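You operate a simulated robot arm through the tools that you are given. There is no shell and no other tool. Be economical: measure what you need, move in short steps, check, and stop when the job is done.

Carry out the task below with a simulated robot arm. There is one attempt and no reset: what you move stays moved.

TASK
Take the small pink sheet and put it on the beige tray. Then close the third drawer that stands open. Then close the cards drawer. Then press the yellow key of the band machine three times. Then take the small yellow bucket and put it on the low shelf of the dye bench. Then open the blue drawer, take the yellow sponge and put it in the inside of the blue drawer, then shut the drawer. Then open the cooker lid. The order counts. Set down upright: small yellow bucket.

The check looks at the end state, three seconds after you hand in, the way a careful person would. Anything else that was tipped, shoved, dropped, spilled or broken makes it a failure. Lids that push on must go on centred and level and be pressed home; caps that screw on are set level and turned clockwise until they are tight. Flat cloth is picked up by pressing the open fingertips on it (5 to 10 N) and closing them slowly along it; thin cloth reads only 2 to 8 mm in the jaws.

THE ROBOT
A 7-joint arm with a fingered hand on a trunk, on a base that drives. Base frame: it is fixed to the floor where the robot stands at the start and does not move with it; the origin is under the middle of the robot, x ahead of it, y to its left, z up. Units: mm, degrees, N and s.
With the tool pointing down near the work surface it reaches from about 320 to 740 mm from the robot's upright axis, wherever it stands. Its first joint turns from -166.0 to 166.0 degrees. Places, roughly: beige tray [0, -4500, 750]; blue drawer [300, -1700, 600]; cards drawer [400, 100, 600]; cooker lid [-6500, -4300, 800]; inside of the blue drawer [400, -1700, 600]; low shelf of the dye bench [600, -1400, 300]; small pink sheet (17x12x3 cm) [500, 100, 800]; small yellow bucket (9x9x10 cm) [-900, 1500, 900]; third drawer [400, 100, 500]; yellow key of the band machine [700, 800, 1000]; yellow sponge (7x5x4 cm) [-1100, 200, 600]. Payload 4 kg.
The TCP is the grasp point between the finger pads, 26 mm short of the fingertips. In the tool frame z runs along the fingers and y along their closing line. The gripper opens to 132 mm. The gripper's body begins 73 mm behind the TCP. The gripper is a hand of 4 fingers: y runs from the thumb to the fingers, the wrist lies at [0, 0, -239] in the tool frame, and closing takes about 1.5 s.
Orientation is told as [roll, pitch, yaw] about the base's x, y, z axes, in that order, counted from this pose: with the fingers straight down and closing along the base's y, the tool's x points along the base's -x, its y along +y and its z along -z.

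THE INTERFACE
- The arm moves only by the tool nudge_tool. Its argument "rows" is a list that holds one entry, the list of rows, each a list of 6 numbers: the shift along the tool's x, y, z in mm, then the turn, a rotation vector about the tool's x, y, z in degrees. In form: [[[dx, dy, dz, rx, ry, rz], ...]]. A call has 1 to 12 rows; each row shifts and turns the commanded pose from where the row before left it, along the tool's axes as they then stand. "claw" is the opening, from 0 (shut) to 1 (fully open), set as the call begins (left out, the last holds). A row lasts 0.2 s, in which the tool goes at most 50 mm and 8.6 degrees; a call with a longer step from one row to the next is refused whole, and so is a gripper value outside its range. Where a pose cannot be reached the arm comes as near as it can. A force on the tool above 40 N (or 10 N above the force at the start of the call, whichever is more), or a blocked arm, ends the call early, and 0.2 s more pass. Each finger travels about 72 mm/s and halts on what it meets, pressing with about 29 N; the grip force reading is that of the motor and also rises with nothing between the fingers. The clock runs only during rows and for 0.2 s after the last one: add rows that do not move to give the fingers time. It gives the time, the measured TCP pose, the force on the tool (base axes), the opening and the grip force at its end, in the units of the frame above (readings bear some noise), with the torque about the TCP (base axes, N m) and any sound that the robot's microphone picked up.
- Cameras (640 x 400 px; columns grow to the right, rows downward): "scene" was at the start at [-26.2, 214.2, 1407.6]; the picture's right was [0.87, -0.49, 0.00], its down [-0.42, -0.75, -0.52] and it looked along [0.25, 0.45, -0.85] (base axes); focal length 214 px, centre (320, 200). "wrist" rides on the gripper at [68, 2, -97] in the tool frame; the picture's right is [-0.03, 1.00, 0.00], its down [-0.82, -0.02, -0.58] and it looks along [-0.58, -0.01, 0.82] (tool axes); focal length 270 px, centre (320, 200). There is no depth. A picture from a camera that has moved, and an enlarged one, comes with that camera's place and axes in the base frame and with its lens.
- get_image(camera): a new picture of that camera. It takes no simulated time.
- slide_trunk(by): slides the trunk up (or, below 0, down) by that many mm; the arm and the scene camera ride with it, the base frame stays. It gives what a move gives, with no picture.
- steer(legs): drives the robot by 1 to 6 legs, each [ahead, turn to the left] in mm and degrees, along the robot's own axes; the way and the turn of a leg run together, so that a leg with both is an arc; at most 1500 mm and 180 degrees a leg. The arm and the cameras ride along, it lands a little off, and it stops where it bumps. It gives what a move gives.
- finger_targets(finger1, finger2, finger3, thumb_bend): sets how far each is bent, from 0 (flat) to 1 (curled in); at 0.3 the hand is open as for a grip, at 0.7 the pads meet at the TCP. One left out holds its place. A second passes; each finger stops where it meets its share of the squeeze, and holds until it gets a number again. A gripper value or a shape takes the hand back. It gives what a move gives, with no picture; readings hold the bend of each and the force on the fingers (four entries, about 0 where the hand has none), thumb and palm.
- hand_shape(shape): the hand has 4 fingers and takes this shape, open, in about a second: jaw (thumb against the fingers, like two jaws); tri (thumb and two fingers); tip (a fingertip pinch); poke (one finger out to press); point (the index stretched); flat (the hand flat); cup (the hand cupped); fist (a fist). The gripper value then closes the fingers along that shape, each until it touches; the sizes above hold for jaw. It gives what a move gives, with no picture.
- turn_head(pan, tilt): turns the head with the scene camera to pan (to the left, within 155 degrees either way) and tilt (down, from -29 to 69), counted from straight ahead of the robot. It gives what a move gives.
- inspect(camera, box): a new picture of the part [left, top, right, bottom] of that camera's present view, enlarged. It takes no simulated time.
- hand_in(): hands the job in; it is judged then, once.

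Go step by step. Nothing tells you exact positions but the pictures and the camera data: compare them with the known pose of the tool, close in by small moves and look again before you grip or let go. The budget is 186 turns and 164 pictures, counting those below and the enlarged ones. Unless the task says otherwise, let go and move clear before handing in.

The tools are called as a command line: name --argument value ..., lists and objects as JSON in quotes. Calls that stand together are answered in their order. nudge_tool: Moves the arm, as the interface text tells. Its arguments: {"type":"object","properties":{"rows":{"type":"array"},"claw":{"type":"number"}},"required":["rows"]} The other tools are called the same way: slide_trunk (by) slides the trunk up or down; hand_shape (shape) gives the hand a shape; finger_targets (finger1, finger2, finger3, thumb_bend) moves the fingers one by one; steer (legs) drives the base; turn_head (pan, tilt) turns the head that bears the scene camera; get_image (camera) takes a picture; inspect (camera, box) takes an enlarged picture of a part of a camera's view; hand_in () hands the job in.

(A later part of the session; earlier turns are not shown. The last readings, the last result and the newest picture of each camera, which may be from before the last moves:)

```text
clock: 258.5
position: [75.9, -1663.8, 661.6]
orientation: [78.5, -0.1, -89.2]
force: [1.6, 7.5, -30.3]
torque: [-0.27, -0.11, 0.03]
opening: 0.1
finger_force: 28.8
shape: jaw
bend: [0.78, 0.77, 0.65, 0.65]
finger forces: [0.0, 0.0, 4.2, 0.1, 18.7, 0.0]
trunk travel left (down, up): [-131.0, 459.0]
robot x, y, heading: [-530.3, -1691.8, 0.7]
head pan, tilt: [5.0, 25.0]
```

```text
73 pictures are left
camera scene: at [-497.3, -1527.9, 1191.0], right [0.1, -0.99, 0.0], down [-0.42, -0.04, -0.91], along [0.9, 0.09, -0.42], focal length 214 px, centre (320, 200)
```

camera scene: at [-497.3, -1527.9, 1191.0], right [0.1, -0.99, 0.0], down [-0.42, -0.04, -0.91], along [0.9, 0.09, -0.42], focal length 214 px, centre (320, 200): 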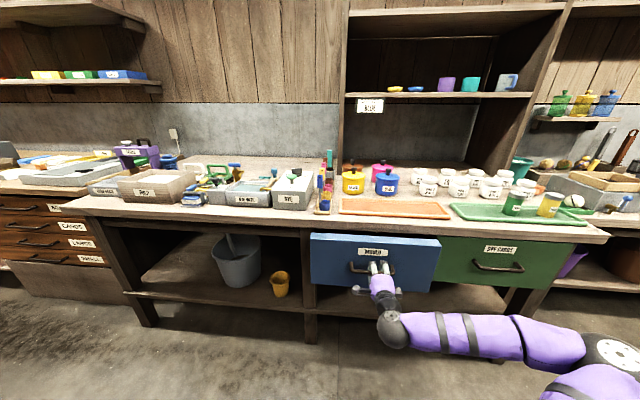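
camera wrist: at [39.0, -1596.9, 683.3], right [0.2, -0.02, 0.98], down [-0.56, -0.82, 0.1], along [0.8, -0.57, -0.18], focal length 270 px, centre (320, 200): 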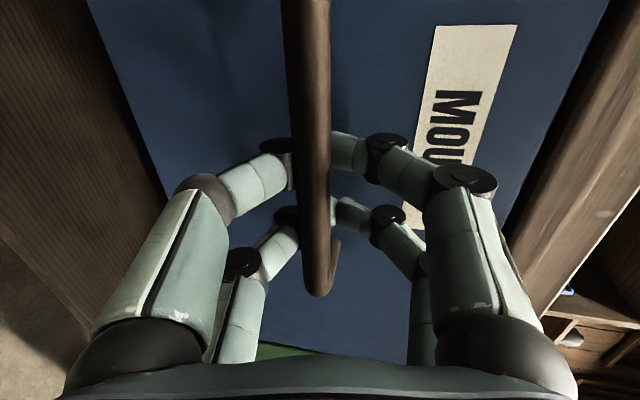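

It opens. Pull another 180 mm.

steer --legs '[[-180, 0]]'

get_image --camera "scene"

```text
clock: 260.0
position: [-103.7, -1665.0, 662.6]
orientation: [78.3, 0.0, -88.9]
force: [1.3, 7.7, -26.2]
torque: [-0.28, -0.1, -0.01]
opening: 0.0
finger_force: 29.5
shape: jaw
bend: [0.78, 0.77, 0.65, 0.65]
finger forces: [0.0, 0.0, 2.0, 0.0, 16.8, 0.0]
trunk travel left (down, up): [-131.0, 459.0]
robot x, y, heading: [-705.7, -1693.6, 1.1]
head pan, tilt: [5.0, 25.0]
```

```text
72 pictures are left
camera scene: at [-675.9, -1530.8, 1191.0], right [0.11, -0.99, 0.0], down [-0.42, -0.05, -0.91], along [0.9, 0.1, -0.42], focal length 214 px, centre (320, 200)
```

scene: 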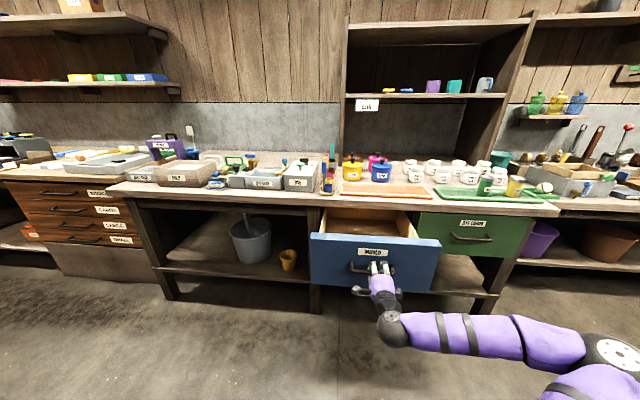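

Drawer open ~240 mm. Let go of the bar and back away.

nudge_tool --rows '[[[0, 0, 0, 0, 0, 0], [0, 0, 0, 0, 0, 0], [0, 0, 0, 0, 0, 0], [0, 0, 0, 0, 0, 0], [0, 0, 0, 0, 0, 0]]]' --claw 0.6

get_image --camera "wrist"

```text
clock: 261.2
position: [-104.4, -1664.8, 662.9]
orientation: [78.4, 0.0, -89.0]
force: [-2.2, -0.4, 0.7]
torque: [-0.01, -0.06, -0.02]
opening: 78.9
finger_force: 0.1
shape: jaw
bend: [0.71, 0.71, 0.71, 0.7]
finger forces: [0.0, 0.6, 0.0, 0.0, 0.0, 0.0]
trunk travel left (down, up): [-131.0, 459.0]
robot x, y, heading: [-706.3, -1694.7, 1.1]
head pan, tilt: [5.0, 25.0]
```

```text
71 pictures are left
camera wrist: at [-199.6, -1599.0, 684.4], right [0.2, -0.02, 0.98], down [-0.56, -0.83, 0.1], along [0.81, -0.56, -0.18], focal length 270 px, centre (320, 200)
```

wrist: 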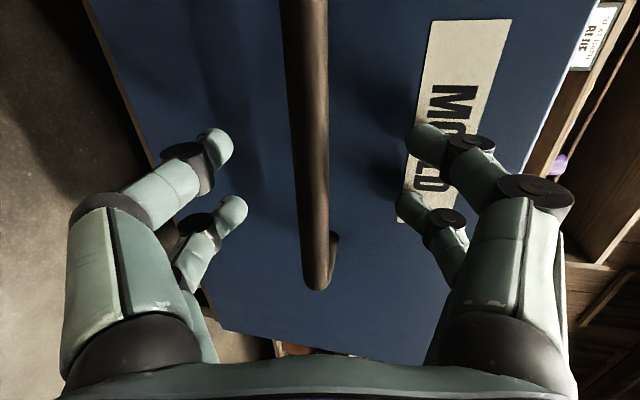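

Freed cleanly. Back off, raise, and restore the hand to pointing down.

steer --legs '[[-120, 0]]'

slide_trunk --by 370

nudge_tool --rows '[[[0, 0, 0, 0, 0, -8.2], [0, 0, 0, 0, 0, -8.2], [0, 0, 0, 0, 0, -8.2], [0, 0, 0, 0, 0, -8.2], [0, 0, 0, 0, 0, -8.2], [0, 0, 0, 0, 0, -8.2], [0, 0, 0, 0, 0, -8.2], [0, 0, 0, 0, 0, -8.2], [0, 0, 0, 0, 0, -8.2], [0, 0, 0, 0, 0, -8.2], [0, 0, 0, 0, 0, -8]]]'

nudge_tool --rows '[[[0, 0, 0, 0, 8, 0], [0, 0, 0, 0, 8, 0], [0, 0, 0, 0, 8, 0], [0, 0, 0, 0, 8, 0], [0, 0, 0, 0, 8, 0], [0, 0, 0, 0, 8, 0], [0, 0, 0, 0, 8, 0], [0, 0, 0, 0, 8, 0], [0, 0, 0, 0, 8, 0], [0, 0, 0, 0, 6.4, 0], [0, 0, 0, 0, 0, 0]]]' --claw 1

get_image --camera "scene"

```text
clock: 262.4
position: [-224.5, -1665.4, 661.8]
orientation: [78.4, -0.1, -89.0]
force: [0.1, -0.3, 0.4]
torque: [0.02, -0.01, 0.01]
opening: 78.8
finger_force: 0.1
shape: jaw
bend: [0.71, 0.71, 0.71, 0.7]
finger forces: [0.1, 0.0, 0.0, 0.0, 0.1, 0.0]
trunk travel left (down, up): [-131.0, 459.0]
robot x, y, heading: [-827.2, -1696.0, 1.0]
head pan, tilt: [5.0, 25.0]
```

```text
clock: 266.0
position: [-224.6, -1666.3, 1033.0]
orientation: [78.4, 0.0, -88.9]
force: [-0.2, 0.5, 0.4]
torque: [0.0, 0.02, -0.02]
opening: 78.9
finger_force: 0.0
shape: jaw
bend: [0.71, 0.71, 0.71, 0.7]
finger forces: [0.1, 0.0, 0.1, 0.0, 0.0, 0.0]
trunk travel left (down, up): [-501.0, 89.0]
robot x, y, heading: [-826.4, -1698.9, 1.3]
head pan, tilt: [5.0, 25.0]
```

```text
clock: 268.4
position: [-224.2, -1666.0, 1033.1]
orientation: [-0.7, -78.4, 1.9]
force: [-0.1, -0.4, -0.1]
torque: [0.03, 0.0, 0.03]
opening: 78.7
finger_force: 0.0
shape: jaw
bend: [0.71, 0.71, 0.71, 0.7]
finger forces: [0.0, 0.1, 0.0, 0.0, 0.0, 0.1]
trunk travel left (down, up): [-501.0, 89.0]
robot x, y, heading: [-829.1, -1695.6, 1.1]
head pan, tilt: [5.0, 25.0]
```

```text
clock: 270.8
position: [-224.9, -1666.2, 1032.7]
orientation: [0.0, 0.1, 1.3]
force: [0.1, -0.6, -0.3]
torque: [0.0, 0.01, 0.04]
opening: 131.9
finger_force: 0.0
shape: jaw
bend: [0.3, 0.3, 0.3, 0.3]
finger forces: [0.1, 0.0, 0.1, 0.0, 0.0, 0.0]
trunk travel left (down, up): [-501.0, 89.0]
robot x, y, heading: [-827.2, -1697.8, 1.2]
head pan, tilt: [5.0, 25.0]
```

```text
70 pictures are left
camera scene: at [-798.3, -1533.5, 1561.2], right [0.11, -0.99, 0.0], down [-0.42, -0.05, -0.91], along [0.9, 0.1, -0.42], focal length 214 px, centre (320, 200)
```

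scene: 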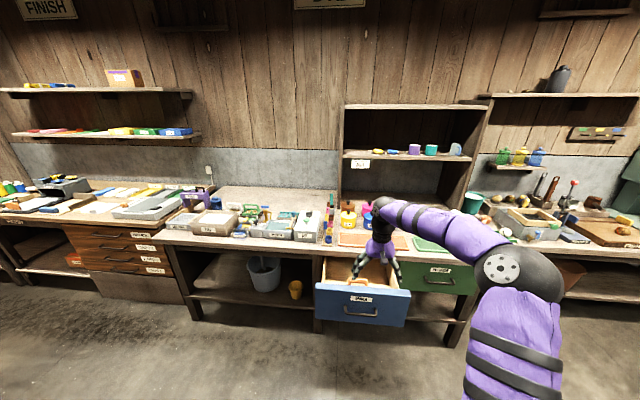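

Now drive to the trolley for the sponge.

steer --legs '[[0, 60], [700, 0], [0, 29], [1280, 0]]'

turn_head --pan 80 --tilt 40

get_image --camera "scene"

```text
clock: 273.2
position: [-371.4, -1287.9, 1032.1]
orientation: [0.2, 0.1, 40.1]
force: [1.1, -0.4, 0.1]
torque: [0.1, 0.09, 0.01]
opening: 132.0
finger_force: 0.0
shape: jaw
bend: [0.3, 0.3, 0.3, 0.3]
finger forces: [0.0, 0.1, 0.0, 0.0, 0.1, 0.0]
trunk travel left (down, up): [-501.0, 89.0]
robot x, y, heading: [-819.1, -1689.3, 28.9]
head pan, tilt: [5.0, 25.0]
stopped in leg 1: the robot was blocked; the commanded pose is now the measured one
```

```text
clock: 274.7
position: [-371.8, -1286.9, 1032.3]
orientation: [0.1, 0.1, 40.2]
force: [0.3, -0.2, 0.2]
torque: [-0.01, -0.02, -0.04]
opening: 131.8
finger_force: 0.0
shape: jaw
bend: [0.3, 0.3, 0.3, 0.3]
finger forces: [0.1, 0.0, 0.1, 0.0, 0.0, 0.0]
trunk travel left (down, up): [-501.0, 89.0]
robot x, y, heading: [-816.2, -1690.0, 29.1]
head pan, tilt: [80.0, 40.0]
```

```text
69 pictures are left
camera scene: at [-973.4, -1505.9, 1537.9], right [0.95, 0.32, 0.0], down [0.21, -0.61, -0.77], along [-0.25, 0.72, -0.64], focal length 214 px, centre (320, 200)
```

scene: 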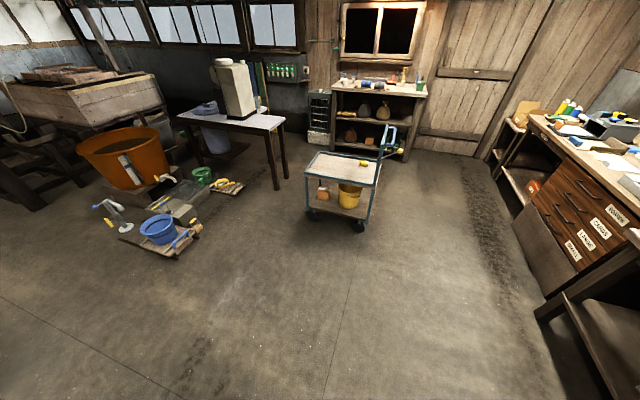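

The turn was blocked after 28°; something is touching the base. I'll look behind.

turn_head --pan -145 --tilt 55

get_image --camera "scene"

turn_head --pan 150 --tilt 60

get_image --camera "scene"

```text
clock: 277.9
position: [-373.0, -1287.6, 1032.8]
orientation: [0.1, 0.1, 40.1]
force: [0.7, -0.8, -0.3]
torque: [0.0, 0.01, 0.02]
opening: 132.3
finger_force: 0.1
shape: jaw
bend: [0.3, 0.3, 0.3, 0.3]
finger forces: [0.1, 0.1, 0.1, 0.1, 0.0, 0.1]
trunk travel left (down, up): [-501.0, 89.0]
robot x, y, heading: [-812.7, -1692.0, 28.9]
head pan, tilt: [-145.0, 55.0]
```

```text
68 pictures are left
camera scene: at [-977.4, -1651.1, 1517.3], right [-0.9, 0.44, 0.0], down [0.36, 0.74, -0.57], along [-0.25, -0.52, -0.82], focal length 214 px, centre (320, 200)
```

scene: 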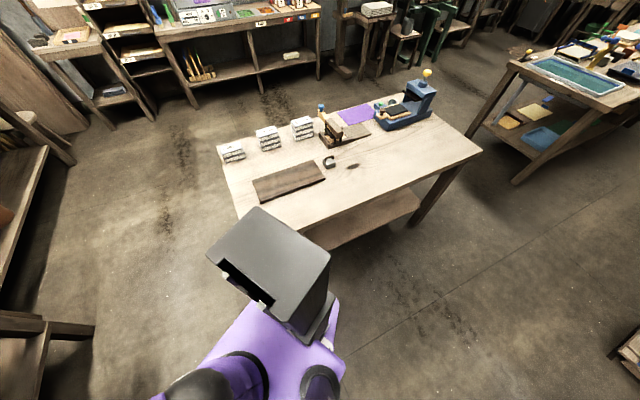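

```text
clock: 282.0
position: [-373.5, -1286.7, 1032.9]
orientation: [0.1, 0.1, 40.2]
force: [0.4, -0.1, -1.1]
torque: [0.01, 0.0, -0.02]
opening: 131.9
finger_force: 0.1
shape: jaw
bend: [0.3, 0.3, 0.3, 0.3]
finger forces: [0.0, 0.0, 0.1, 0.0, 0.0, 0.0]
trunk travel left (down, up): [-501.0, 89.0]
robot x, y, heading: [-819.5, -1696.6, 28.9]
head pan, tilt: [150.0, 60.0]
```

```text
67 pictures are left
camera scene: at [-1012.5, -1585.1, 1511.2], right [0.02, 1.0, 0.0], down [0.87, -0.02, -0.5], along [-0.5, 0.01, -0.87], focal length 214 px, centre (320, 200)
```

scene: 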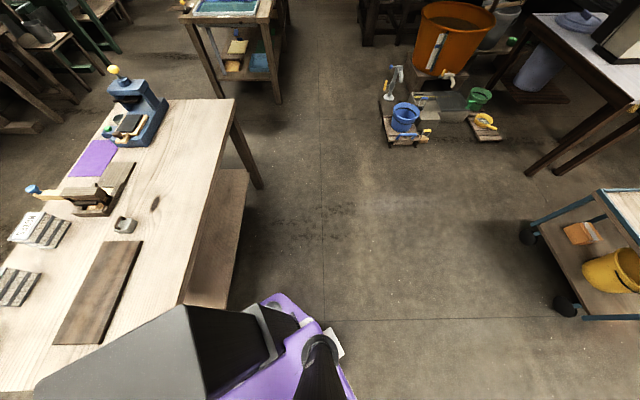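

The robot's rear housing met the middle table's edge; nothing there looks moved. I'll drive forward first, then turn.

steer --legs '[[260, 0], [0, 57], [1450, 0], [300, 0]]'

turn_head --pan 60 --tilt 40

get_image --camera "scene"

```text
clock: 295.1
position: [-581.6, 784.2, 1032.2]
orientation: [0.1, 0.0, 97.4]
force: [-0.5, 0.2, 0.2]
torque: [0.0, -0.01, 0.01]
opening: 132.0
finger_force: 0.0
shape: jaw
bend: [0.3, 0.3, 0.3, 0.3]
finger forces: [0.1, 0.1, 0.0, 0.0, 0.0, 0.1]
trunk travel left (down, up): [-501.0, 89.0]
robot x, y, heading: [-484.4, 192.5, 86.1]
head pan, tilt: [150.0, 60.0]
```

```text
clock: 296.8
position: [-581.9, 783.2, 1030.9]
orientation: [0.1, 0.1, 97.4]
force: [0.2, -0.3, -0.6]
torque: [0.01, -0.03, 0.0]
opening: 132.1
finger_force: 0.0
shape: jaw
bend: [0.3, 0.3, 0.3, 0.3]
finger forces: [0.0, 0.0, 0.0, 0.0, 0.0, 0.1]
trunk travel left (down, up): [-501.0, 89.0]
robot x, y, heading: [-478.6, 188.6, 85.9]
head pan, tilt: [60.0, 40.0]
```

```text
66 pictures are left
camera scene: at [-709.5, 187.9, 1537.9], right [0.56, 0.83, 0.0], down [0.53, -0.36, -0.77], along [-0.64, 0.43, -0.64], focal length 214 px, centre (320, 200)
```

scene: 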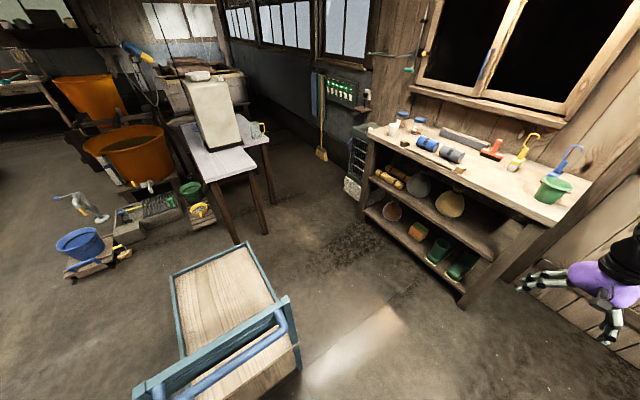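

I'll aim the head at the trolley more directly.

turn_head --pan 95 --tilt 55

get_image --camera "scene"

```text
clock: 297.8
position: [-580.6, 783.7, 1031.4]
orientation: [0.2, 0.1, 97.5]
force: [0.1, -0.1, 0.3]
torque: [-0.02, -0.02, 0.0]
opening: 132.3
finger_force: 0.2
shape: jaw
bend: [0.3, 0.3, 0.3, 0.3]
finger forces: [0.0, 0.1, 0.0, 0.0, 0.0, 0.0]
trunk travel left (down, up): [-501.0, 89.0]
robot x, y, heading: [-483.2, 188.6, 86.0]
head pan, tilt: [95.0, 55.0]
```

```text
65 pictures are left
camera scene: at [-711.0, 139.2, 1517.3], right [-0.02, 1.0, 0.0], down [0.82, 0.02, -0.57], along [-0.57, -0.01, -0.82], focal length 214 px, centre (320, 200)
```

scene: 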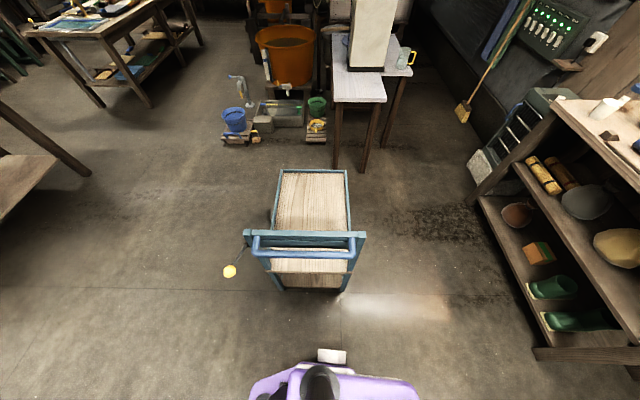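

The sponge is hidden behind the trolley's push bar (z≈900, near side). I'll approach from the trolley's +y side instead.

steer --legs '[[570, 0], [0, 94], [640, 0], [0, 90]]'

turn_head --pan 0 --tilt 50

get_image --camera "scene"

get_image --camera "wrist"

```text
clock: 313.0
position: [-922.4, 162.4, 1030.8]
orientation: [0.1, 0.1, -77.0]
force: [-0.8, -0.3, -0.4]
torque: [-0.02, -0.01, 0.0]
opening: 132.0
finger_force: 0.1
shape: jaw
bend: [0.3, 0.3, 0.3, 0.3]
finger forces: [0.1, 0.0, 0.0, 0.0, 0.1, 0.0]
trunk travel left (down, up): [-501.0, 89.0]
robot x, y, heading: [-1083.1, 749.1, -88.2]
head pan, tilt: [95.0, 55.0]
```

```text
clock: 314.7
position: [-922.3, 162.0, 1032.7]
orientation: [0.0, 0.1, -77.0]
force: [0.7, -0.7, -0.3]
torque: [0.0, 0.01, 0.0]
opening: 132.2
finger_force: 0.0
shape: jaw
bend: [0.3, 0.3, 0.3, 0.3]
finger forces: [0.1, 0.0, 0.0, 0.1, 0.0, 0.0]
trunk travel left (down, up): [-501.0, 89.0]
robot x, y, heading: [-1081.1, 744.4, -88.1]
head pan, tilt: [0.0, 50.0]
```

```text
64 pictures are left
camera scene: at [-926.0, 734.7, 1523.7], right [-1.0, -0.03, 0.0], down [-0.03, 0.77, -0.64], along [0.02, -0.64, -0.77], focal length 214 px, centre (320, 200)
```

scene: 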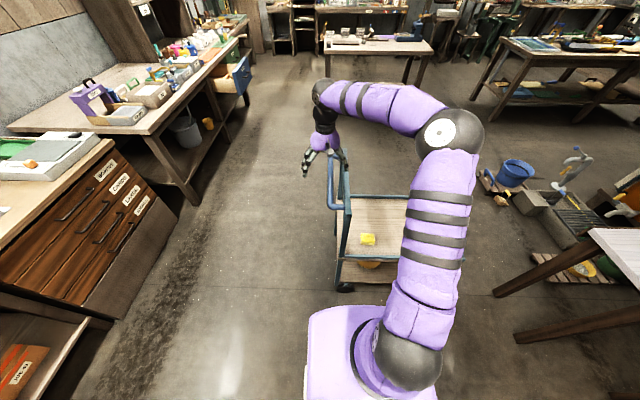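

```text
63 pictures are left
camera wrist: at [-936.3, 228.3, 1129.6], right [0.98, 0.2, 0.0], down [0.16, -0.8, 0.58], along [0.12, -0.56, -0.82], focal length 270 px, centre (320, 200)
```

wrist: 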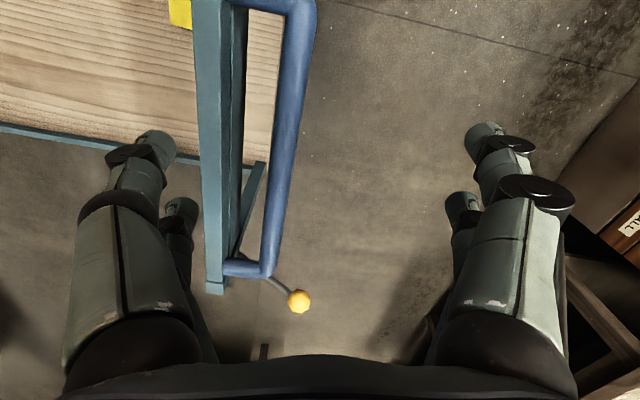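

The sponge is near (-1142,205); I'll move the hand over it and turn it so the fingers close along y, away from the push bar.

nudge_tool --rows '[[[19.2, -40.7, 0, 0, 0, 0], [19.2, -40.7, 0, 0, 0, 0], [19.2, -40.7, 0, 0, 0, 0], [19.2, -40.7, 0, 0, 0, 0], [19.2, -40.7, 0, 0, 0, 0], [0, 0, 0, 0, 0, 0]]]'

nudge_tool --rows '[[[0, 0, 0, 0, 0, -7.7], [0, 0, 0, 0, 0, -7.7], [0, 0, 0, 0, 0, -7.7], [0, 0, 0, 0, 0, -7.7], [0, 0, 0, 0, 0, -7.7], [0, 0, 0, 0, 0, -7.7], [0, 0, 0, 0, 0, -7.7], [0, 0, 0, 0, 0, -7.7], [0, 0, 0, 0, 0, -7.7], [0, 0, 0, 0, 0, -7.7], [0, 0, 0, 0, 0, 0]]]'

get_image --camera "wrist"

inspect --camera "scene" --box '[290, 140, 450, 300]'

```text
clock: 316.1
position: [-1143.0, 210.4, 1032.6]
orientation: [0.2, 0.1, -77.1]
force: [-0.9, 0.4, -0.5]
torque: [-0.04, -0.01, -0.01]
opening: 132.2
finger_force: 0.1
shape: jaw
bend: [0.3, 0.3, 0.3, 0.3]
finger forces: [0.0, 0.1, 0.0, 0.0, 0.0, 0.1]
trunk travel left (down, up): [-501.0, 89.0]
robot x, y, heading: [-1080.4, 744.3, -88.0]
head pan, tilt: [0.0, 50.0]
```

```text
clock: 318.5
position: [-1141.9, 210.8, 1032.1]
orientation: [0.1, 0.1, 0.1]
force: [0.1, -0.7, 1.1]
torque: [-0.02, 0.0, -0.03]
opening: 132.0
finger_force: 0.1
shape: jaw
bend: [0.3, 0.3, 0.3, 0.3]
finger forces: [0.1, 0.0, 0.1, 0.1, 0.0, 0.1]
trunk travel left (down, up): [-501.0, 89.0]
robot x, y, heading: [-1079.1, 743.7, -88.1]
head pan, tilt: [0.0, 50.0]
```

```text
62 pictures are left
camera wrist: at [-1210.9, 210.6, 1129.3], right [0.02, 1.0, 0.0], down [0.82, -0.02, 0.58], along [0.58, -0.01, -0.82], focal length 270 px, centre (320, 200)
```

wrist: 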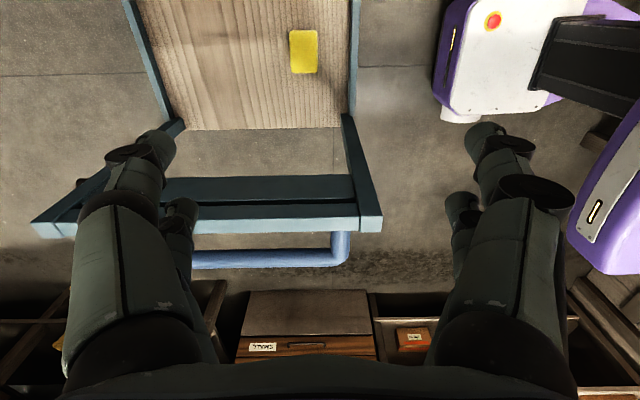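

```text
2.50 times, centred on (370, 220) of scene
camera zoom: at [-926.1, 734.7, 1523.8], right [-1.0, -0.03, 0.0], down [-0.03, 0.77, -0.64], along [0.02, -0.64, -0.77], focal length 536 px, centre (195, 150)
```

zoom: 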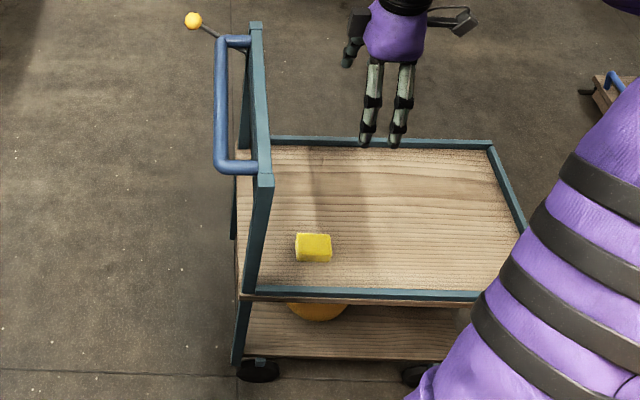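

Sponge top centre ≈ (-1148,183,579), 50 mm wide along y. Align, narrow the opening, and lower the trunk.

nudge_tool --rows '[[[6, -28, 0, 0, 0, 0], [0, 0, 0, 0, 0, 0], [0, 0, 0, 0, 0, 0]]]' --claw 0.75

slide_trunk --by -390

get_image --camera "wrist"

get_image --camera "scene"

```text
clock: 319.3
position: [-1149.1, 183.0, 1033.1]
orientation: [0.1, 0.0, 0.0]
force: [0.1, -0.6, 0.0]
torque: [-0.03, 0.0, 0.01]
opening: 99.4
finger_force: 0.1
shape: jaw
bend: [0.63, 0.63, 0.63, 0.51]
finger forces: [0.1, 0.1, 0.0, 0.0, 0.0, 0.0]
trunk travel left (down, up): [-501.0, 89.0]
robot x, y, heading: [-1079.5, 744.3, -88.5]
head pan, tilt: [0.0, 50.0]
```

```text
clock: 323.1
position: [-1149.9, 184.2, 641.9]
orientation: [0.0, -0.1, -0.1]
force: [-0.1, -0.1, 0.0]
torque: [-0.01, -0.02, 0.01]
opening: 99.5
finger_force: 0.0
shape: jaw
bend: [0.63, 0.63, 0.63, 0.51]
finger forces: [0.1, 0.0, 0.0, 0.0, 0.1, 0.1]
trunk travel left (down, up): [-111.0, 479.0]
robot x, y, heading: [-1080.6, 744.7, -88.2]
head pan, tilt: [0.0, 50.0]
```

```text
60 pictures are left
camera wrist: at [-1218.0, 183.2, 739.6], right [0.02, 1.0, 0.0], down [0.82, -0.02, 0.58], along [0.58, -0.01, -0.82], focal length 270 px, centre (320, 200)
```

wrist: 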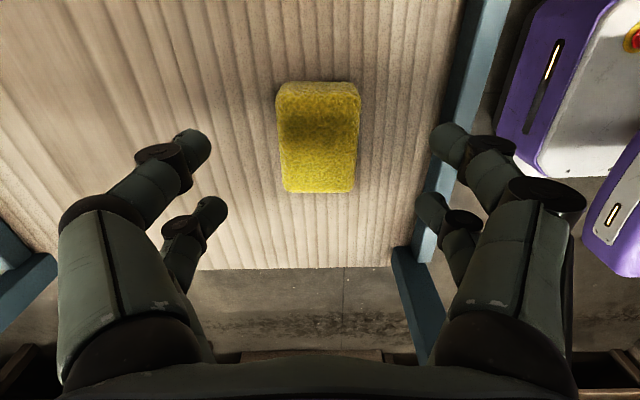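

```text
59 pictures are left
camera scene: at [-926.1, 734.8, 1133.8], right [-1.0, -0.03, 0.0], down [-0.03, 0.77, -0.64], along [0.02, -0.64, -0.77], focal length 214 px, centre (320, 200)
```

scene: 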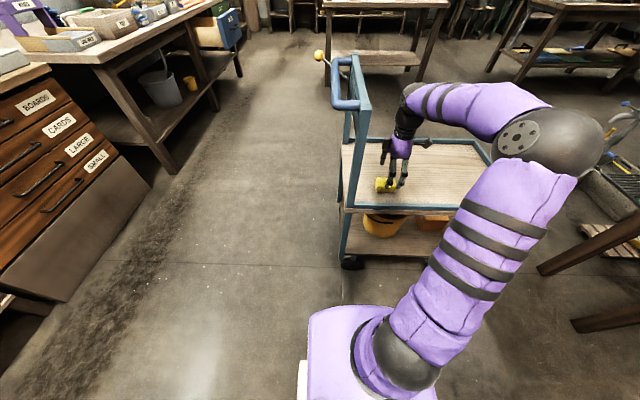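

Well centred. Descend 70 mm and close.

nudge_tool --rows '[[[0, 0, 20, 0, 0, 0], [0, 0, 20, 0, 0, 0], [0, 0, 15, 0, 0, 0], [0, 0, 8, 0, 0, 0], [0, 0, 5, 0, 0, 0], [0, 0, 0, 0, 0, 0]]]'

nudge_tool --rows '[[[0, 0, 0, 0, 0, 0], [0, 0, 0, 0, 0, 0], [0, 0, 0, 0, 0, 0], [0, 0, 0, 0, 0, 0], [0, 0, 0, 0, 0, 0], [0, 0, 0, 0, 0, 0]]]' --claw 0.15

get_image --camera "wrist"

```text
clock: 324.4
position: [-1148.6, 181.1, 575.7]
orientation: [-0.1, 0.0, 0.0]
force: [0.7, -1.0, 18.9]
torque: [0.43, -0.14, -0.03]
opening: 98.4
finger_force: 0.2
shape: jaw
bend: [0.65, 0.65, 0.65, 0.51]
finger forces: [6.4, 6.1, 5.2, 0.1, 0.1, 0.0]
trunk travel left (down, up): [-111.0, 479.0]
robot x, y, heading: [-1078.4, 746.2, -88.0]
head pan, tilt: [0.0, 50.0]
```

```text
clock: 325.9
position: [-1148.9, 181.4, 575.2]
orientation: [-0.1, 0.0, 0.1]
force: [-0.3, -3.7, 23.7]
torque: [-0.37, 0.29, 0.11]
opening: 47.0
finger_force: 29.0
shape: jaw
bend: [0.75, 0.75, 0.75, 0.71]
finger forces: [29.2, 28.7, 28.0, 0.0, 37.1, 0.1]
trunk travel left (down, up): [-111.0, 479.0]
robot x, y, heading: [-1077.9, 743.9, -88.2]
head pan, tilt: [0.0, 50.0]
```

```text
58 pictures are left
camera wrist: at [-1217.2, 183.2, 673.0], right [0.02, 1.0, 0.0], down [0.82, -0.02, 0.58], along [0.58, -0.02, -0.82], focal length 270 px, centre (320, 200)
```

wrist: 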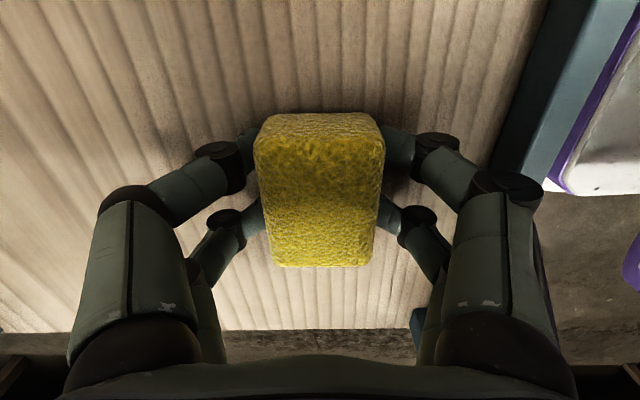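

Sponge gripped (47 mm). Lift it clear of the trolley.

nudge_tool --rows '[[[0, 0, -15, 0, 0, 0], [0, 0, -25, 0, 0, 0], [0, 0, -30, 0, 0, 0], [0, 0, 0, 0, 0, 0]]]'

slide_trunk --by 390

get_image --camera "scene"

```text
clock: 326.9
position: [-1148.5, 182.4, 643.9]
orientation: [0.2, 0.1, 0.0]
force: [0.0, -0.3, -0.9]
torque: [-0.02, -0.02, -0.01]
opening: 46.5
finger_force: 28.8
shape: jaw
bend: [0.75, 0.75, 0.75, 0.71]
finger forces: [26.5, 26.7, 25.6, 0.0, 27.4, 0.0]
trunk travel left (down, up): [-111.0, 479.0]
robot x, y, heading: [-1079.1, 747.1, -88.1]
head pan, tilt: [0.0, 50.0]
```

```text
clock: 330.6
position: [-1149.4, 181.9, 1036.2]
orientation: [0.2, 0.0, 0.0]
force: [0.0, -0.3, -0.1]
torque: [-0.02, 0.03, -0.02]
opening: 46.2
finger_force: 28.9
shape: jaw
bend: [0.75, 0.75, 0.75, 0.71]
finger forces: [26.5, 26.6, 25.6, 0.0, 27.5, 0.0]
trunk travel left (down, up): [-501.0, 89.0]
robot x, y, heading: [-1078.8, 744.4, -88.1]
head pan, tilt: [0.0, 50.0]
```

```text
57 pictures are left
camera scene: at [-926.1, 734.6, 1523.7], right [-1.0, -0.03, 0.0], down [-0.03, 0.77, -0.64], along [0.02, -0.64, -0.77], focal length 214 px, centre (320, 200)
```

scene: 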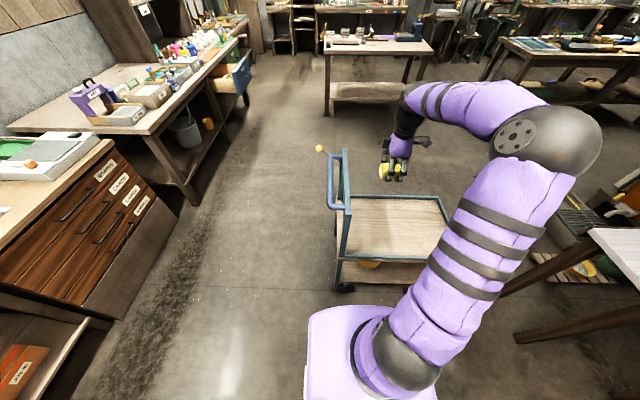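

Now carry it to the blue drawer.

steer --legs '[[0, 88], [560, 0], [0, -90], [1500, 0], [820, 0], [0, 90]]'

turn_head --pan -5 --tilt 40

get_image --camera "scene"

get_image --camera "wrist"

```text
clock: 357.4
position: [93.1, -1612.9, 1034.8]
orientation: [0.0, 0.0, 89.8]
force: [-0.3, -0.2, -0.3]
torque: [-0.01, 0.03, -0.01]
opening: 45.1
finger_force: 28.9
shape: jaw
bend: [0.75, 0.75, 0.75, 0.71]
finger forces: [25.9, 25.7, 25.1, 0.0, 26.5, 0.0]
trunk travel left (down, up): [-501.0, 89.0]
robot x, y, heading: [-471.9, -1541.4, 1.6]
head pan, tilt: [0.0, 50.0]
```

```text
clock: 358.1
position: [91.9, -1612.2, 1035.0]
orientation: [0.1, 0.0, 89.9]
force: [0.7, -0.7, -0.2]
torque: [-0.02, 0.05, 0.01]
opening: 45.3
finger_force: 29.0
shape: jaw
bend: [0.75, 0.75, 0.75, 0.71]
finger forces: [25.7, 25.7, 25.2, 0.0, 26.6, 0.0]
trunk travel left (down, up): [-501.0, 89.0]
robot x, y, heading: [-468.0, -1539.9, 1.9]
head pan, tilt: [-5.0, 40.0]
```

```text
56 pictures are left
camera scene: at [-448.9, -1394.0, 1537.9], right [-0.06, -1.0, 0.0], down [-0.64, 0.04, -0.77], along [0.76, -0.04, -0.64], focal length 214 px, centre (320, 200)
```

scene: 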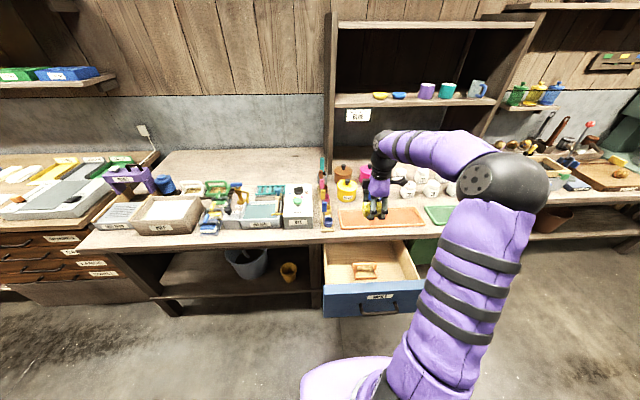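

```text
55 pictures are left
camera wrist: at [91.1, -1682.2, 1132.1], right [-1.0, 0.03, 0.0], down [0.02, 0.82, 0.58], along [0.01, 0.58, -0.82], focal length 270 px, centre (320, 200)
```

wrist: 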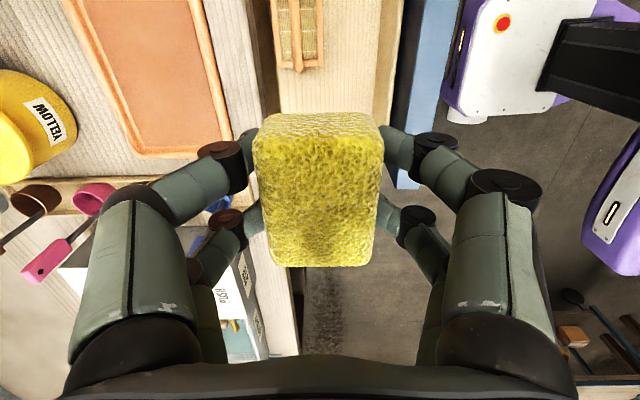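

The drawer has a small item (mould) inside; zoom to find free space.

inspect --camera "scene" --box '[300, 210, 460, 330]'

```text
3.33 times, centred on (380, 270) of scene
camera zoom: at [-448.9, -1394.0, 1537.9], right [-0.06, -1.0, 0.0], down [-0.64, 0.04, -0.77], along [0.76, -0.04, -0.64], focal length 715 px, centre (120, -33)
```

zoom: 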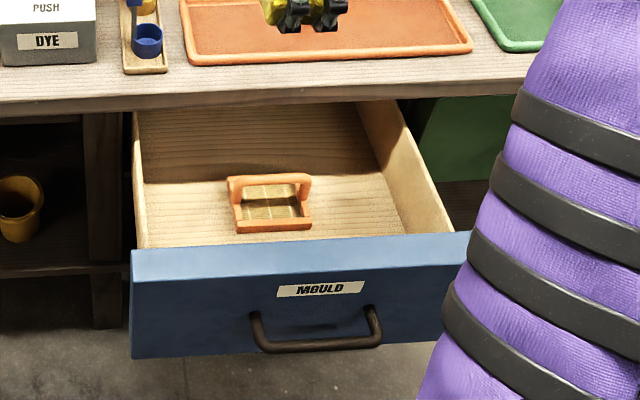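

The mould sits at the back (x 120–190). The free spot is at about (45,-1535). Move above it and lower the trunk.

nudge_tool --rows '[[[-26, 16, 0, 0, 0, 0], [-26, 16, 0, 0, 0, 0], [-25, 15, 0, 0, 0, 0], [0, 0, 0, 0, 0, 0]]]'

slide_trunk --by -250

inspect --camera "scene" --box '[260, 170, 480, 330]'

get_image --camera "wrist"

```text
clock: 359.1
position: [47.8, -1535.6, 1035.2]
orientation: [0.1, -0.1, 89.8]
force: [0.2, 0.5, -0.4]
torque: [0.01, -0.04, -0.01]
opening: 45.1
finger_force: 29.1
shape: jaw
bend: [0.75, 0.75, 0.75, 0.71]
finger forces: [25.8, 25.7, 25.1, 0.0, 26.5, 0.0]
trunk travel left (down, up): [-501.0, 89.0]
robot x, y, heading: [-467.1, -1542.0, 1.9]
head pan, tilt: [-5.0, 40.0]
```

```text
clock: 361.7
position: [47.3, -1535.4, 786.1]
orientation: [0.1, 0.0, 89.8]
force: [-0.9, -0.6, -0.6]
torque: [-0.01, -0.01, -0.03]
opening: 45.2
finger_force: 29.5
shape: jaw
bend: [0.75, 0.75, 0.75, 0.71]
finger forces: [25.9, 25.8, 25.2, 0.1, 26.5, 0.0]
trunk travel left (down, up): [-251.0, 339.0]
robot x, y, heading: [-473.4, -1542.2, 1.7]
head pan, tilt: [-5.0, 40.0]
```

```text
2.50 times, centred on (370, 250) of scene
camera zoom: at [-449.0, -1393.9, 1288.0], right [-0.06, -1.0, 0.0], down [-0.64, 0.04, -0.77], along [0.76, -0.04, -0.64], focal length 536 px, centre (195, 75)
```

zoom: 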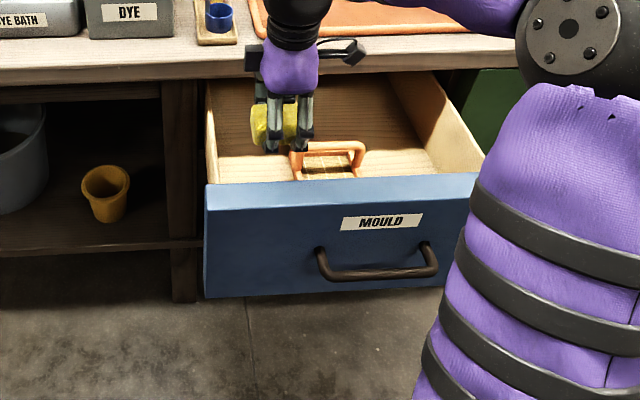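

```text
52 pictures are left
camera wrist: at [45.3, -1605.3, 883.5], right [-1.0, 0.03, 0.0], down [0.02, 0.82, 0.58], along [0.01, 0.58, -0.82], focal length 270 px, centre (320, 200)
```

wrist: 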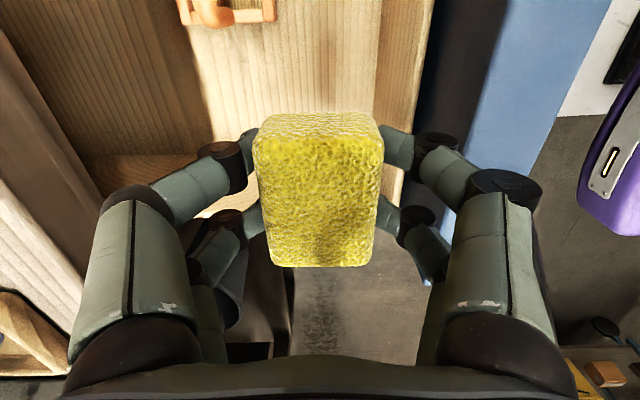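

The inner front wall is at x≈0, so I'll shift to x≈88 for finger clearance, then lower.

nudge_tool --rows '[[[-3, -21, 0, 0, 0, 0], [-2, -20, 0, 0, 0, 0], [0, 0, 0, 0, 0, 0]]]'

slide_trunk --by -130

get_image --camera "wrist"

inspect --camera "scene" --box '[260, 170, 480, 330]'

```text
clock: 362.5
position: [88.0, -1530.6, 784.2]
orientation: [0.1, 0.0, 90.0]
force: [0.2, 0.1, -0.1]
torque: [-0.04, 0.02, -0.01]
opening: 45.1
finger_force: 29.4
shape: jaw
bend: [0.75, 0.75, 0.75, 0.71]
finger forces: [25.8, 25.9, 25.1, 0.0, 26.5, 0.0]
trunk travel left (down, up): [-251.0, 339.0]
robot x, y, heading: [-471.3, -1539.4, 1.7]
head pan, tilt: [-5.0, 40.0]
```

```text
clock: 364.1
position: [87.5, -1530.9, 654.3]
orientation: [0.1, 0.0, 89.8]
force: [-0.1, 0.5, -0.5]
torque: [0.02, 0.01, 0.02]
opening: 45.0
finger_force: 29.3
shape: jaw
bend: [0.75, 0.75, 0.75, 0.71]
finger forces: [25.8, 25.8, 25.0, 0.0, 26.5, 0.0]
trunk travel left (down, up): [-121.0, 469.0]
robot x, y, heading: [-472.7, -1539.6, 1.7]
head pan, tilt: [-5.0, 40.0]
```

```text
51 pictures are left
camera wrist: at [86.1, -1600.1, 752.6], right [-1.0, 0.03, 0.0], down [0.02, 0.82, 0.58], along [0.01, 0.58, -0.82], focal length 270 px, centre (320, 200)
```

wrist: 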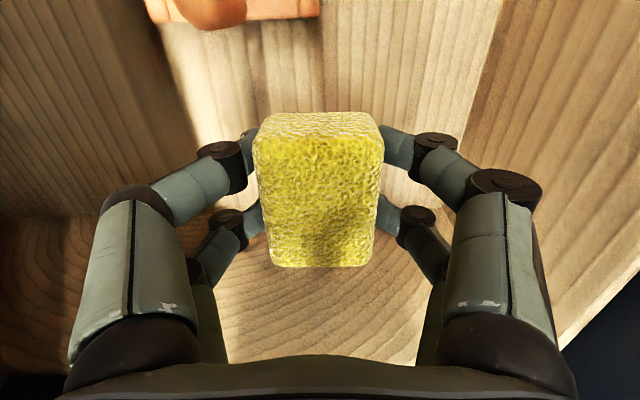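

```text
2.50 times, centred on (370, 250) of scene
camera zoom: at [-448.9, -1394.0, 1158.0], right [-0.06, -1.0, 0.0], down [-0.64, 0.04, -0.77], along [0.76, -0.04, -0.64], focal length 536 px, centre (195, 75)
```

zoom: 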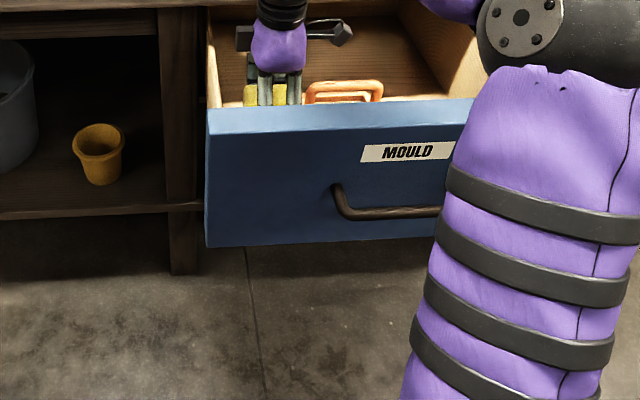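

Clear all round. Lower 80 mm, then gently to contact.

nudge_tool --rows '[[[0, 0, 25, 0, 0, 0], [0, 0, 25, 0, 0, 0], [0, 0, 20, 0, 0, 0], [0, 0, 10, 0, 0, 0], [0, 0, 4, 0, 0, 0], [0, 0, 4, 0, 0, 0], [0, 0, 4, 0, 0, 0], [0, 0, 4, 0, 0, 0], [0, 0, 4, 0, 0, 0], [0, 0, 0, 0, 0, 0]]]'

get_image --camera "wrist"

```text
clock: 364.9
position: [91.7, -1531.6, 594.8]
orientation: [-1.1, 0.0, 89.9]
force: [0.6, -1.5, 20.8]
torque: [0.02, 0.48, 0.03]
opening: 45.4
finger_force: 28.9
shape: jaw
bend: [0.76, 0.76, 0.75, 0.71]
finger forces: [38.3, 37.8, 28.1, 0.1, 28.3, 0.0]
trunk travel left (down, up): [-121.0, 469.0]
robot x, y, heading: [-467.4, -1543.0, 1.7]
head pan, tilt: [-5.0, 40.0]
stopped in row 4: the force on the tool passed its limit at 54 N (the readings are from after the stop); the commanded pose is now the measured one
```

```text
49 pictures are left
camera wrist: at [88.2, -1599.5, 693.0], right [-1.0, 0.03, -0.02], down [0.01, 0.82, 0.58], along [0.03, 0.58, -0.82], focal length 270 px, centre (320, 200)
```

wrist: 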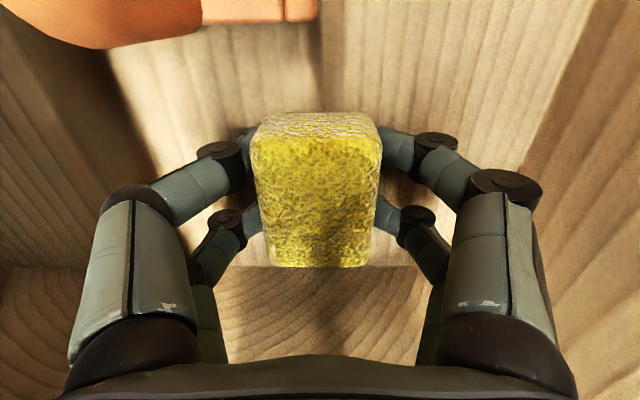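

The sponge is on the drawer floor. Ease, release and lift out.

nudge_tool --rows '[[[0, 0, -3, 0, 0, 0], [0, 0, 0, 0, 0, 0]]]'

nudge_tool --rows '[[[0, 0, 0, 0, 0, 0], [0, 0, 0, 0, 0, 0], [0, 0, 0, 0, 0, 0], [0, 0, 0, 0, 0, 0], [0, 0, -10, 0, 0, 0], [0, 0, -25, 0, 0, 0], [0, 0, -30, 0, 0, 0], [0, 0, 0, 0, 0, 0]]]' --claw 0.6

slide_trunk --by 370

inspect --camera "scene" --box '[260, 170, 480, 330]'

```text
clock: 365.6
position: [90.5, -1531.5, 595.1]
orientation: [-0.8, 0.1, 89.8]
force: [1.0, 0.7, 13.5]
torque: [0.0, 0.02, -0.05]
opening: 45.3
finger_force: 29.3
shape: jaw
bend: [0.76, 0.76, 0.75, 0.71]
finger forces: [32.5, 31.9, 29.9, 0.1, 31.2, 0.0]
trunk travel left (down, up): [-121.0, 469.0]
robot x, y, heading: [-470.3, -1542.5, 1.6]
head pan, tilt: [-5.0, 40.0]
```

```text
clock: 367.4
position: [90.1, -1529.4, 660.7]
orientation: [-0.6, 0.0, 89.8]
force: [0.1, -0.5, -0.4]
torque: [-0.01, 0.0, -0.02]
opening: 78.9
finger_force: 0.1
shape: jaw
bend: [0.71, 0.71, 0.71, 0.7]
finger forces: [0.1, 0.0, 0.1, 0.0, 0.1, 0.0]
trunk travel left (down, up): [-121.0, 469.0]
robot x, y, heading: [-466.5, -1543.7, 1.9]
head pan, tilt: [-5.0, 40.0]
```

```text
clock: 370.9
position: [89.8, -1529.9, 1030.3]
orientation: [-0.7, 0.1, 89.9]
force: [0.9, -0.1, -0.6]
torque: [0.01, -0.04, -0.01]
opening: 79.3
finger_force: 0.2
shape: jaw
bend: [0.71, 0.71, 0.71, 0.7]
finger forces: [0.1, 0.0, 0.1, 0.0, 0.0, 0.0]
trunk travel left (down, up): [-491.0, 99.0]
robot x, y, heading: [-466.2, -1540.6, 1.6]
head pan, tilt: [-5.0, 40.0]
```

```text
2.50 times, centred on (370, 250) of scene
camera zoom: at [-448.9, -1393.9, 1527.9], right [-0.06, -1.0, 0.0], down [-0.64, 0.04, -0.77], along [0.76, -0.04, -0.64], focal length 536 px, centre (195, 75)
```

zoom: 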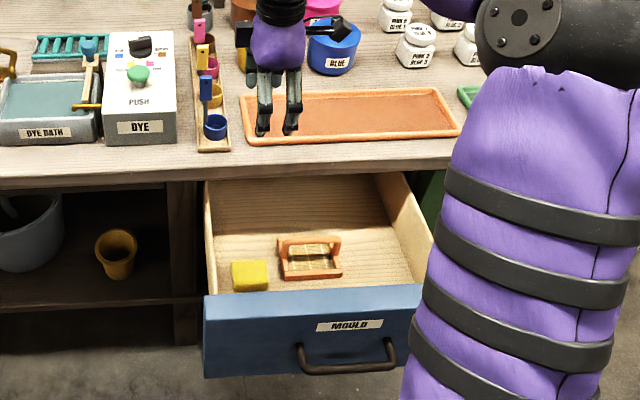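

The sponge lies in the drawer. Now back up, set the closed hand tilted 45°, and push the drawer shut left of its handle.

steer --legs '[[-300, 0]]'

nudge_tool --rows '[[[0, 0, 0, 0, 0, 8.2], [0, 0, 0, 0, 0, 8.2], [0, 0, 0, 0, 0, 8.2], [0, 0, 0, 0, 0, 8.2], [0, 0, 0, 0, 0, 8.2], [0, 0, 0, 0, 0, 8.2], [0, 0, 0, 0, 0, 8.2], [0, 0, 0, 0, 0, 8.2], [0, 0, 0, 0, 0, 8.2], [0, 0, 0, 0, 0, 8.2], [0, 0, 0, 0, 0, 8]]]' --claw 0

nudge_tool --rows '[[[0, 20, 0, 0, 0, 0], [0, 22, 0, 0, 0, 0], [0, 0, 0, 0, -7.5, 0], [0, 0, 0, 0, -7.5, 0], [0, 0, 0, 0, -7.5, 0], [0, 0, 0, 0, -7.5, 0], [0, 0, 0, 0, -7.5, 0], [0, 0, 0, 0, -7.5, 0], [0, 0, 0, 0, 0, 0]]]'

slide_trunk --by -385

get_image --camera "scene"

get_image --camera "wrist"

```text
clock: 373.0
position: [-207.7, -1538.1, 1030.4]
orientation: [-0.7, 0.1, 89.8]
force: [-0.1, 0.2, 0.1]
torque: [0.02, 0.0, -0.04]
opening: 79.0
finger_force: 0.2
shape: jaw
bend: [0.71, 0.71, 0.71, 0.7]
finger forces: [0.0, 0.1, 0.0, 0.0, 0.0, 0.0]
trunk travel left (down, up): [-491.0, 99.0]
robot x, y, heading: [-766.2, -1551.3, 1.9]
head pan, tilt: [-5.0, 40.0]
```

```text
clock: 375.4
position: [-209.0, -1538.5, 1030.5]
orientation: [-0.1, -0.7, -0.4]
force: [0.1, 0.1, 0.2]
torque: [0.02, 0.0, -0.04]
opening: 0.1
finger_force: 29.5
shape: jaw
bend: [0.62, 0.63, 0.63, 0.7]
finger forces: [0.1, 0.0, 0.1, 0.1, 0.0, 0.0]
trunk travel left (down, up): [-491.0, 99.0]
robot x, y, heading: [-767.0, -1549.6, 1.7]
head pan, tilt: [-5.0, 40.0]
```

```text
clock: 377.4
position: [-206.8, -1499.2, 1031.2]
orientation: [-0.8, -43.4, -0.2]
force: [0.4, -0.2, 0.0]
torque: [0.03, 0.01, 0.01]
opening: 0.0
finger_force: 28.8
shape: jaw
bend: [0.62, 0.63, 0.63, 0.7]
finger forces: [0.0, 0.1, 0.0, 0.0, 0.1, 0.0]
out of reach, approached as far as the arm can: row 8
trunk travel left (down, up): [-491.0, 99.0]
robot x, y, heading: [-770.6, -1552.8, 1.8]
head pan, tilt: [-5.0, 40.0]
```

```text
clock: 381.1
position: [-206.2, -1499.3, 646.1]
orientation: [-0.7, -43.4, -0.3]
force: [0.5, 0.1, 0.7]
torque: [-0.01, 0.0, 0.0]
opening: 0.1
finger_force: 29.4
shape: jaw
bend: [0.62, 0.63, 0.63, 0.7]
finger forces: [0.0, 0.1, 0.0, 0.0, 0.0, 0.0]
trunk travel left (down, up): [-106.0, 484.0]
robot x, y, heading: [-772.1, -1550.1, 1.7]
head pan, tilt: [-5.0, 40.0]
```

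```text
47 pictures are left
camera scene: at [-748.0, -1402.8, 1142.9], right [-0.06, -1.0, 0.0], down [-0.64, 0.04, -0.77], along [0.76, -0.04, -0.64], focal length 214 px, centre (320, 200)
```

scene: 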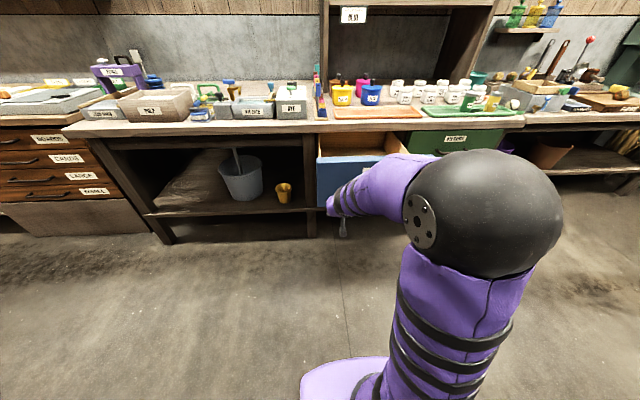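

```text
46 pictures are left
camera wrist: at [-322.5, -1496.6, 670.2], right [0.03, 1.0, 0.01], down [0.2, -0.01, 0.98], along [0.98, -0.03, -0.2], focal length 270 px, centre (320, 200)
```

wrist: 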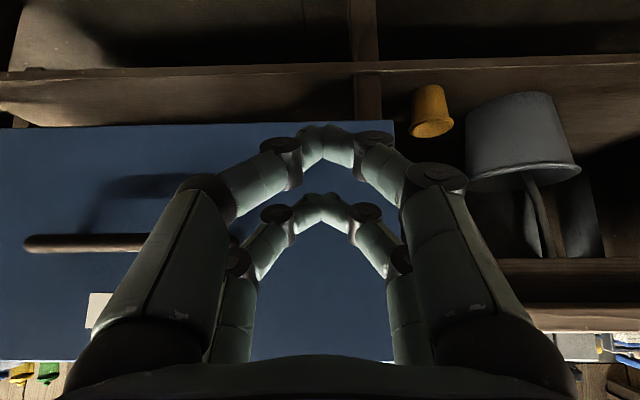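

Well placed: fingertips face the drawer at y≈-1499, left of the handle. Drive forward to push it shut.

steer --legs '[[310, 0]]'

get_image --camera "scene"

```text
clock: 383.2
position: [105.2, -1490.0, 646.2]
orientation: [-0.7, -43.3, -0.1]
force: [-0.3, -0.1, -0.8]
torque: [0.02, 0.0, 0.02]
opening: 0.1
finger_force: 29.5
shape: jaw
bend: [0.62, 0.64, 0.64, 0.7]
finger forces: [0.1, 0.0, 0.0, 0.0, 0.0, 0.1]
trunk travel left (down, up): [-106.0, 484.0]
robot x, y, heading: [-455.1, -1539.0, 1.7]
head pan, tilt: [-5.0, 40.0]
```

```text
45 pictures are left
camera scene: at [-435.4, -1393.9, 1142.9], right [-0.06, -1.0, 0.0], down [-0.64, 0.04, -0.77], along [0.76, -0.05, -0.64], focal length 214 px, centre (320, 200)
```

scene: 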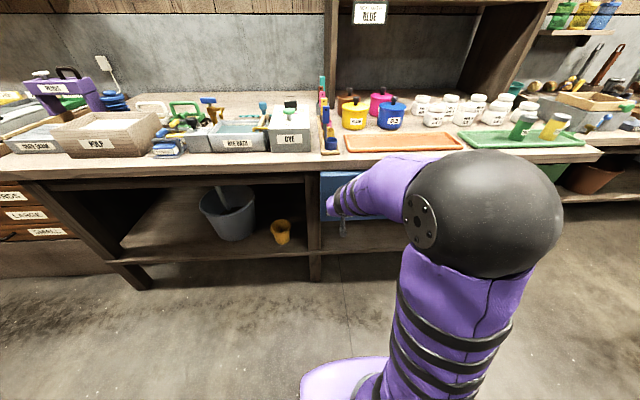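

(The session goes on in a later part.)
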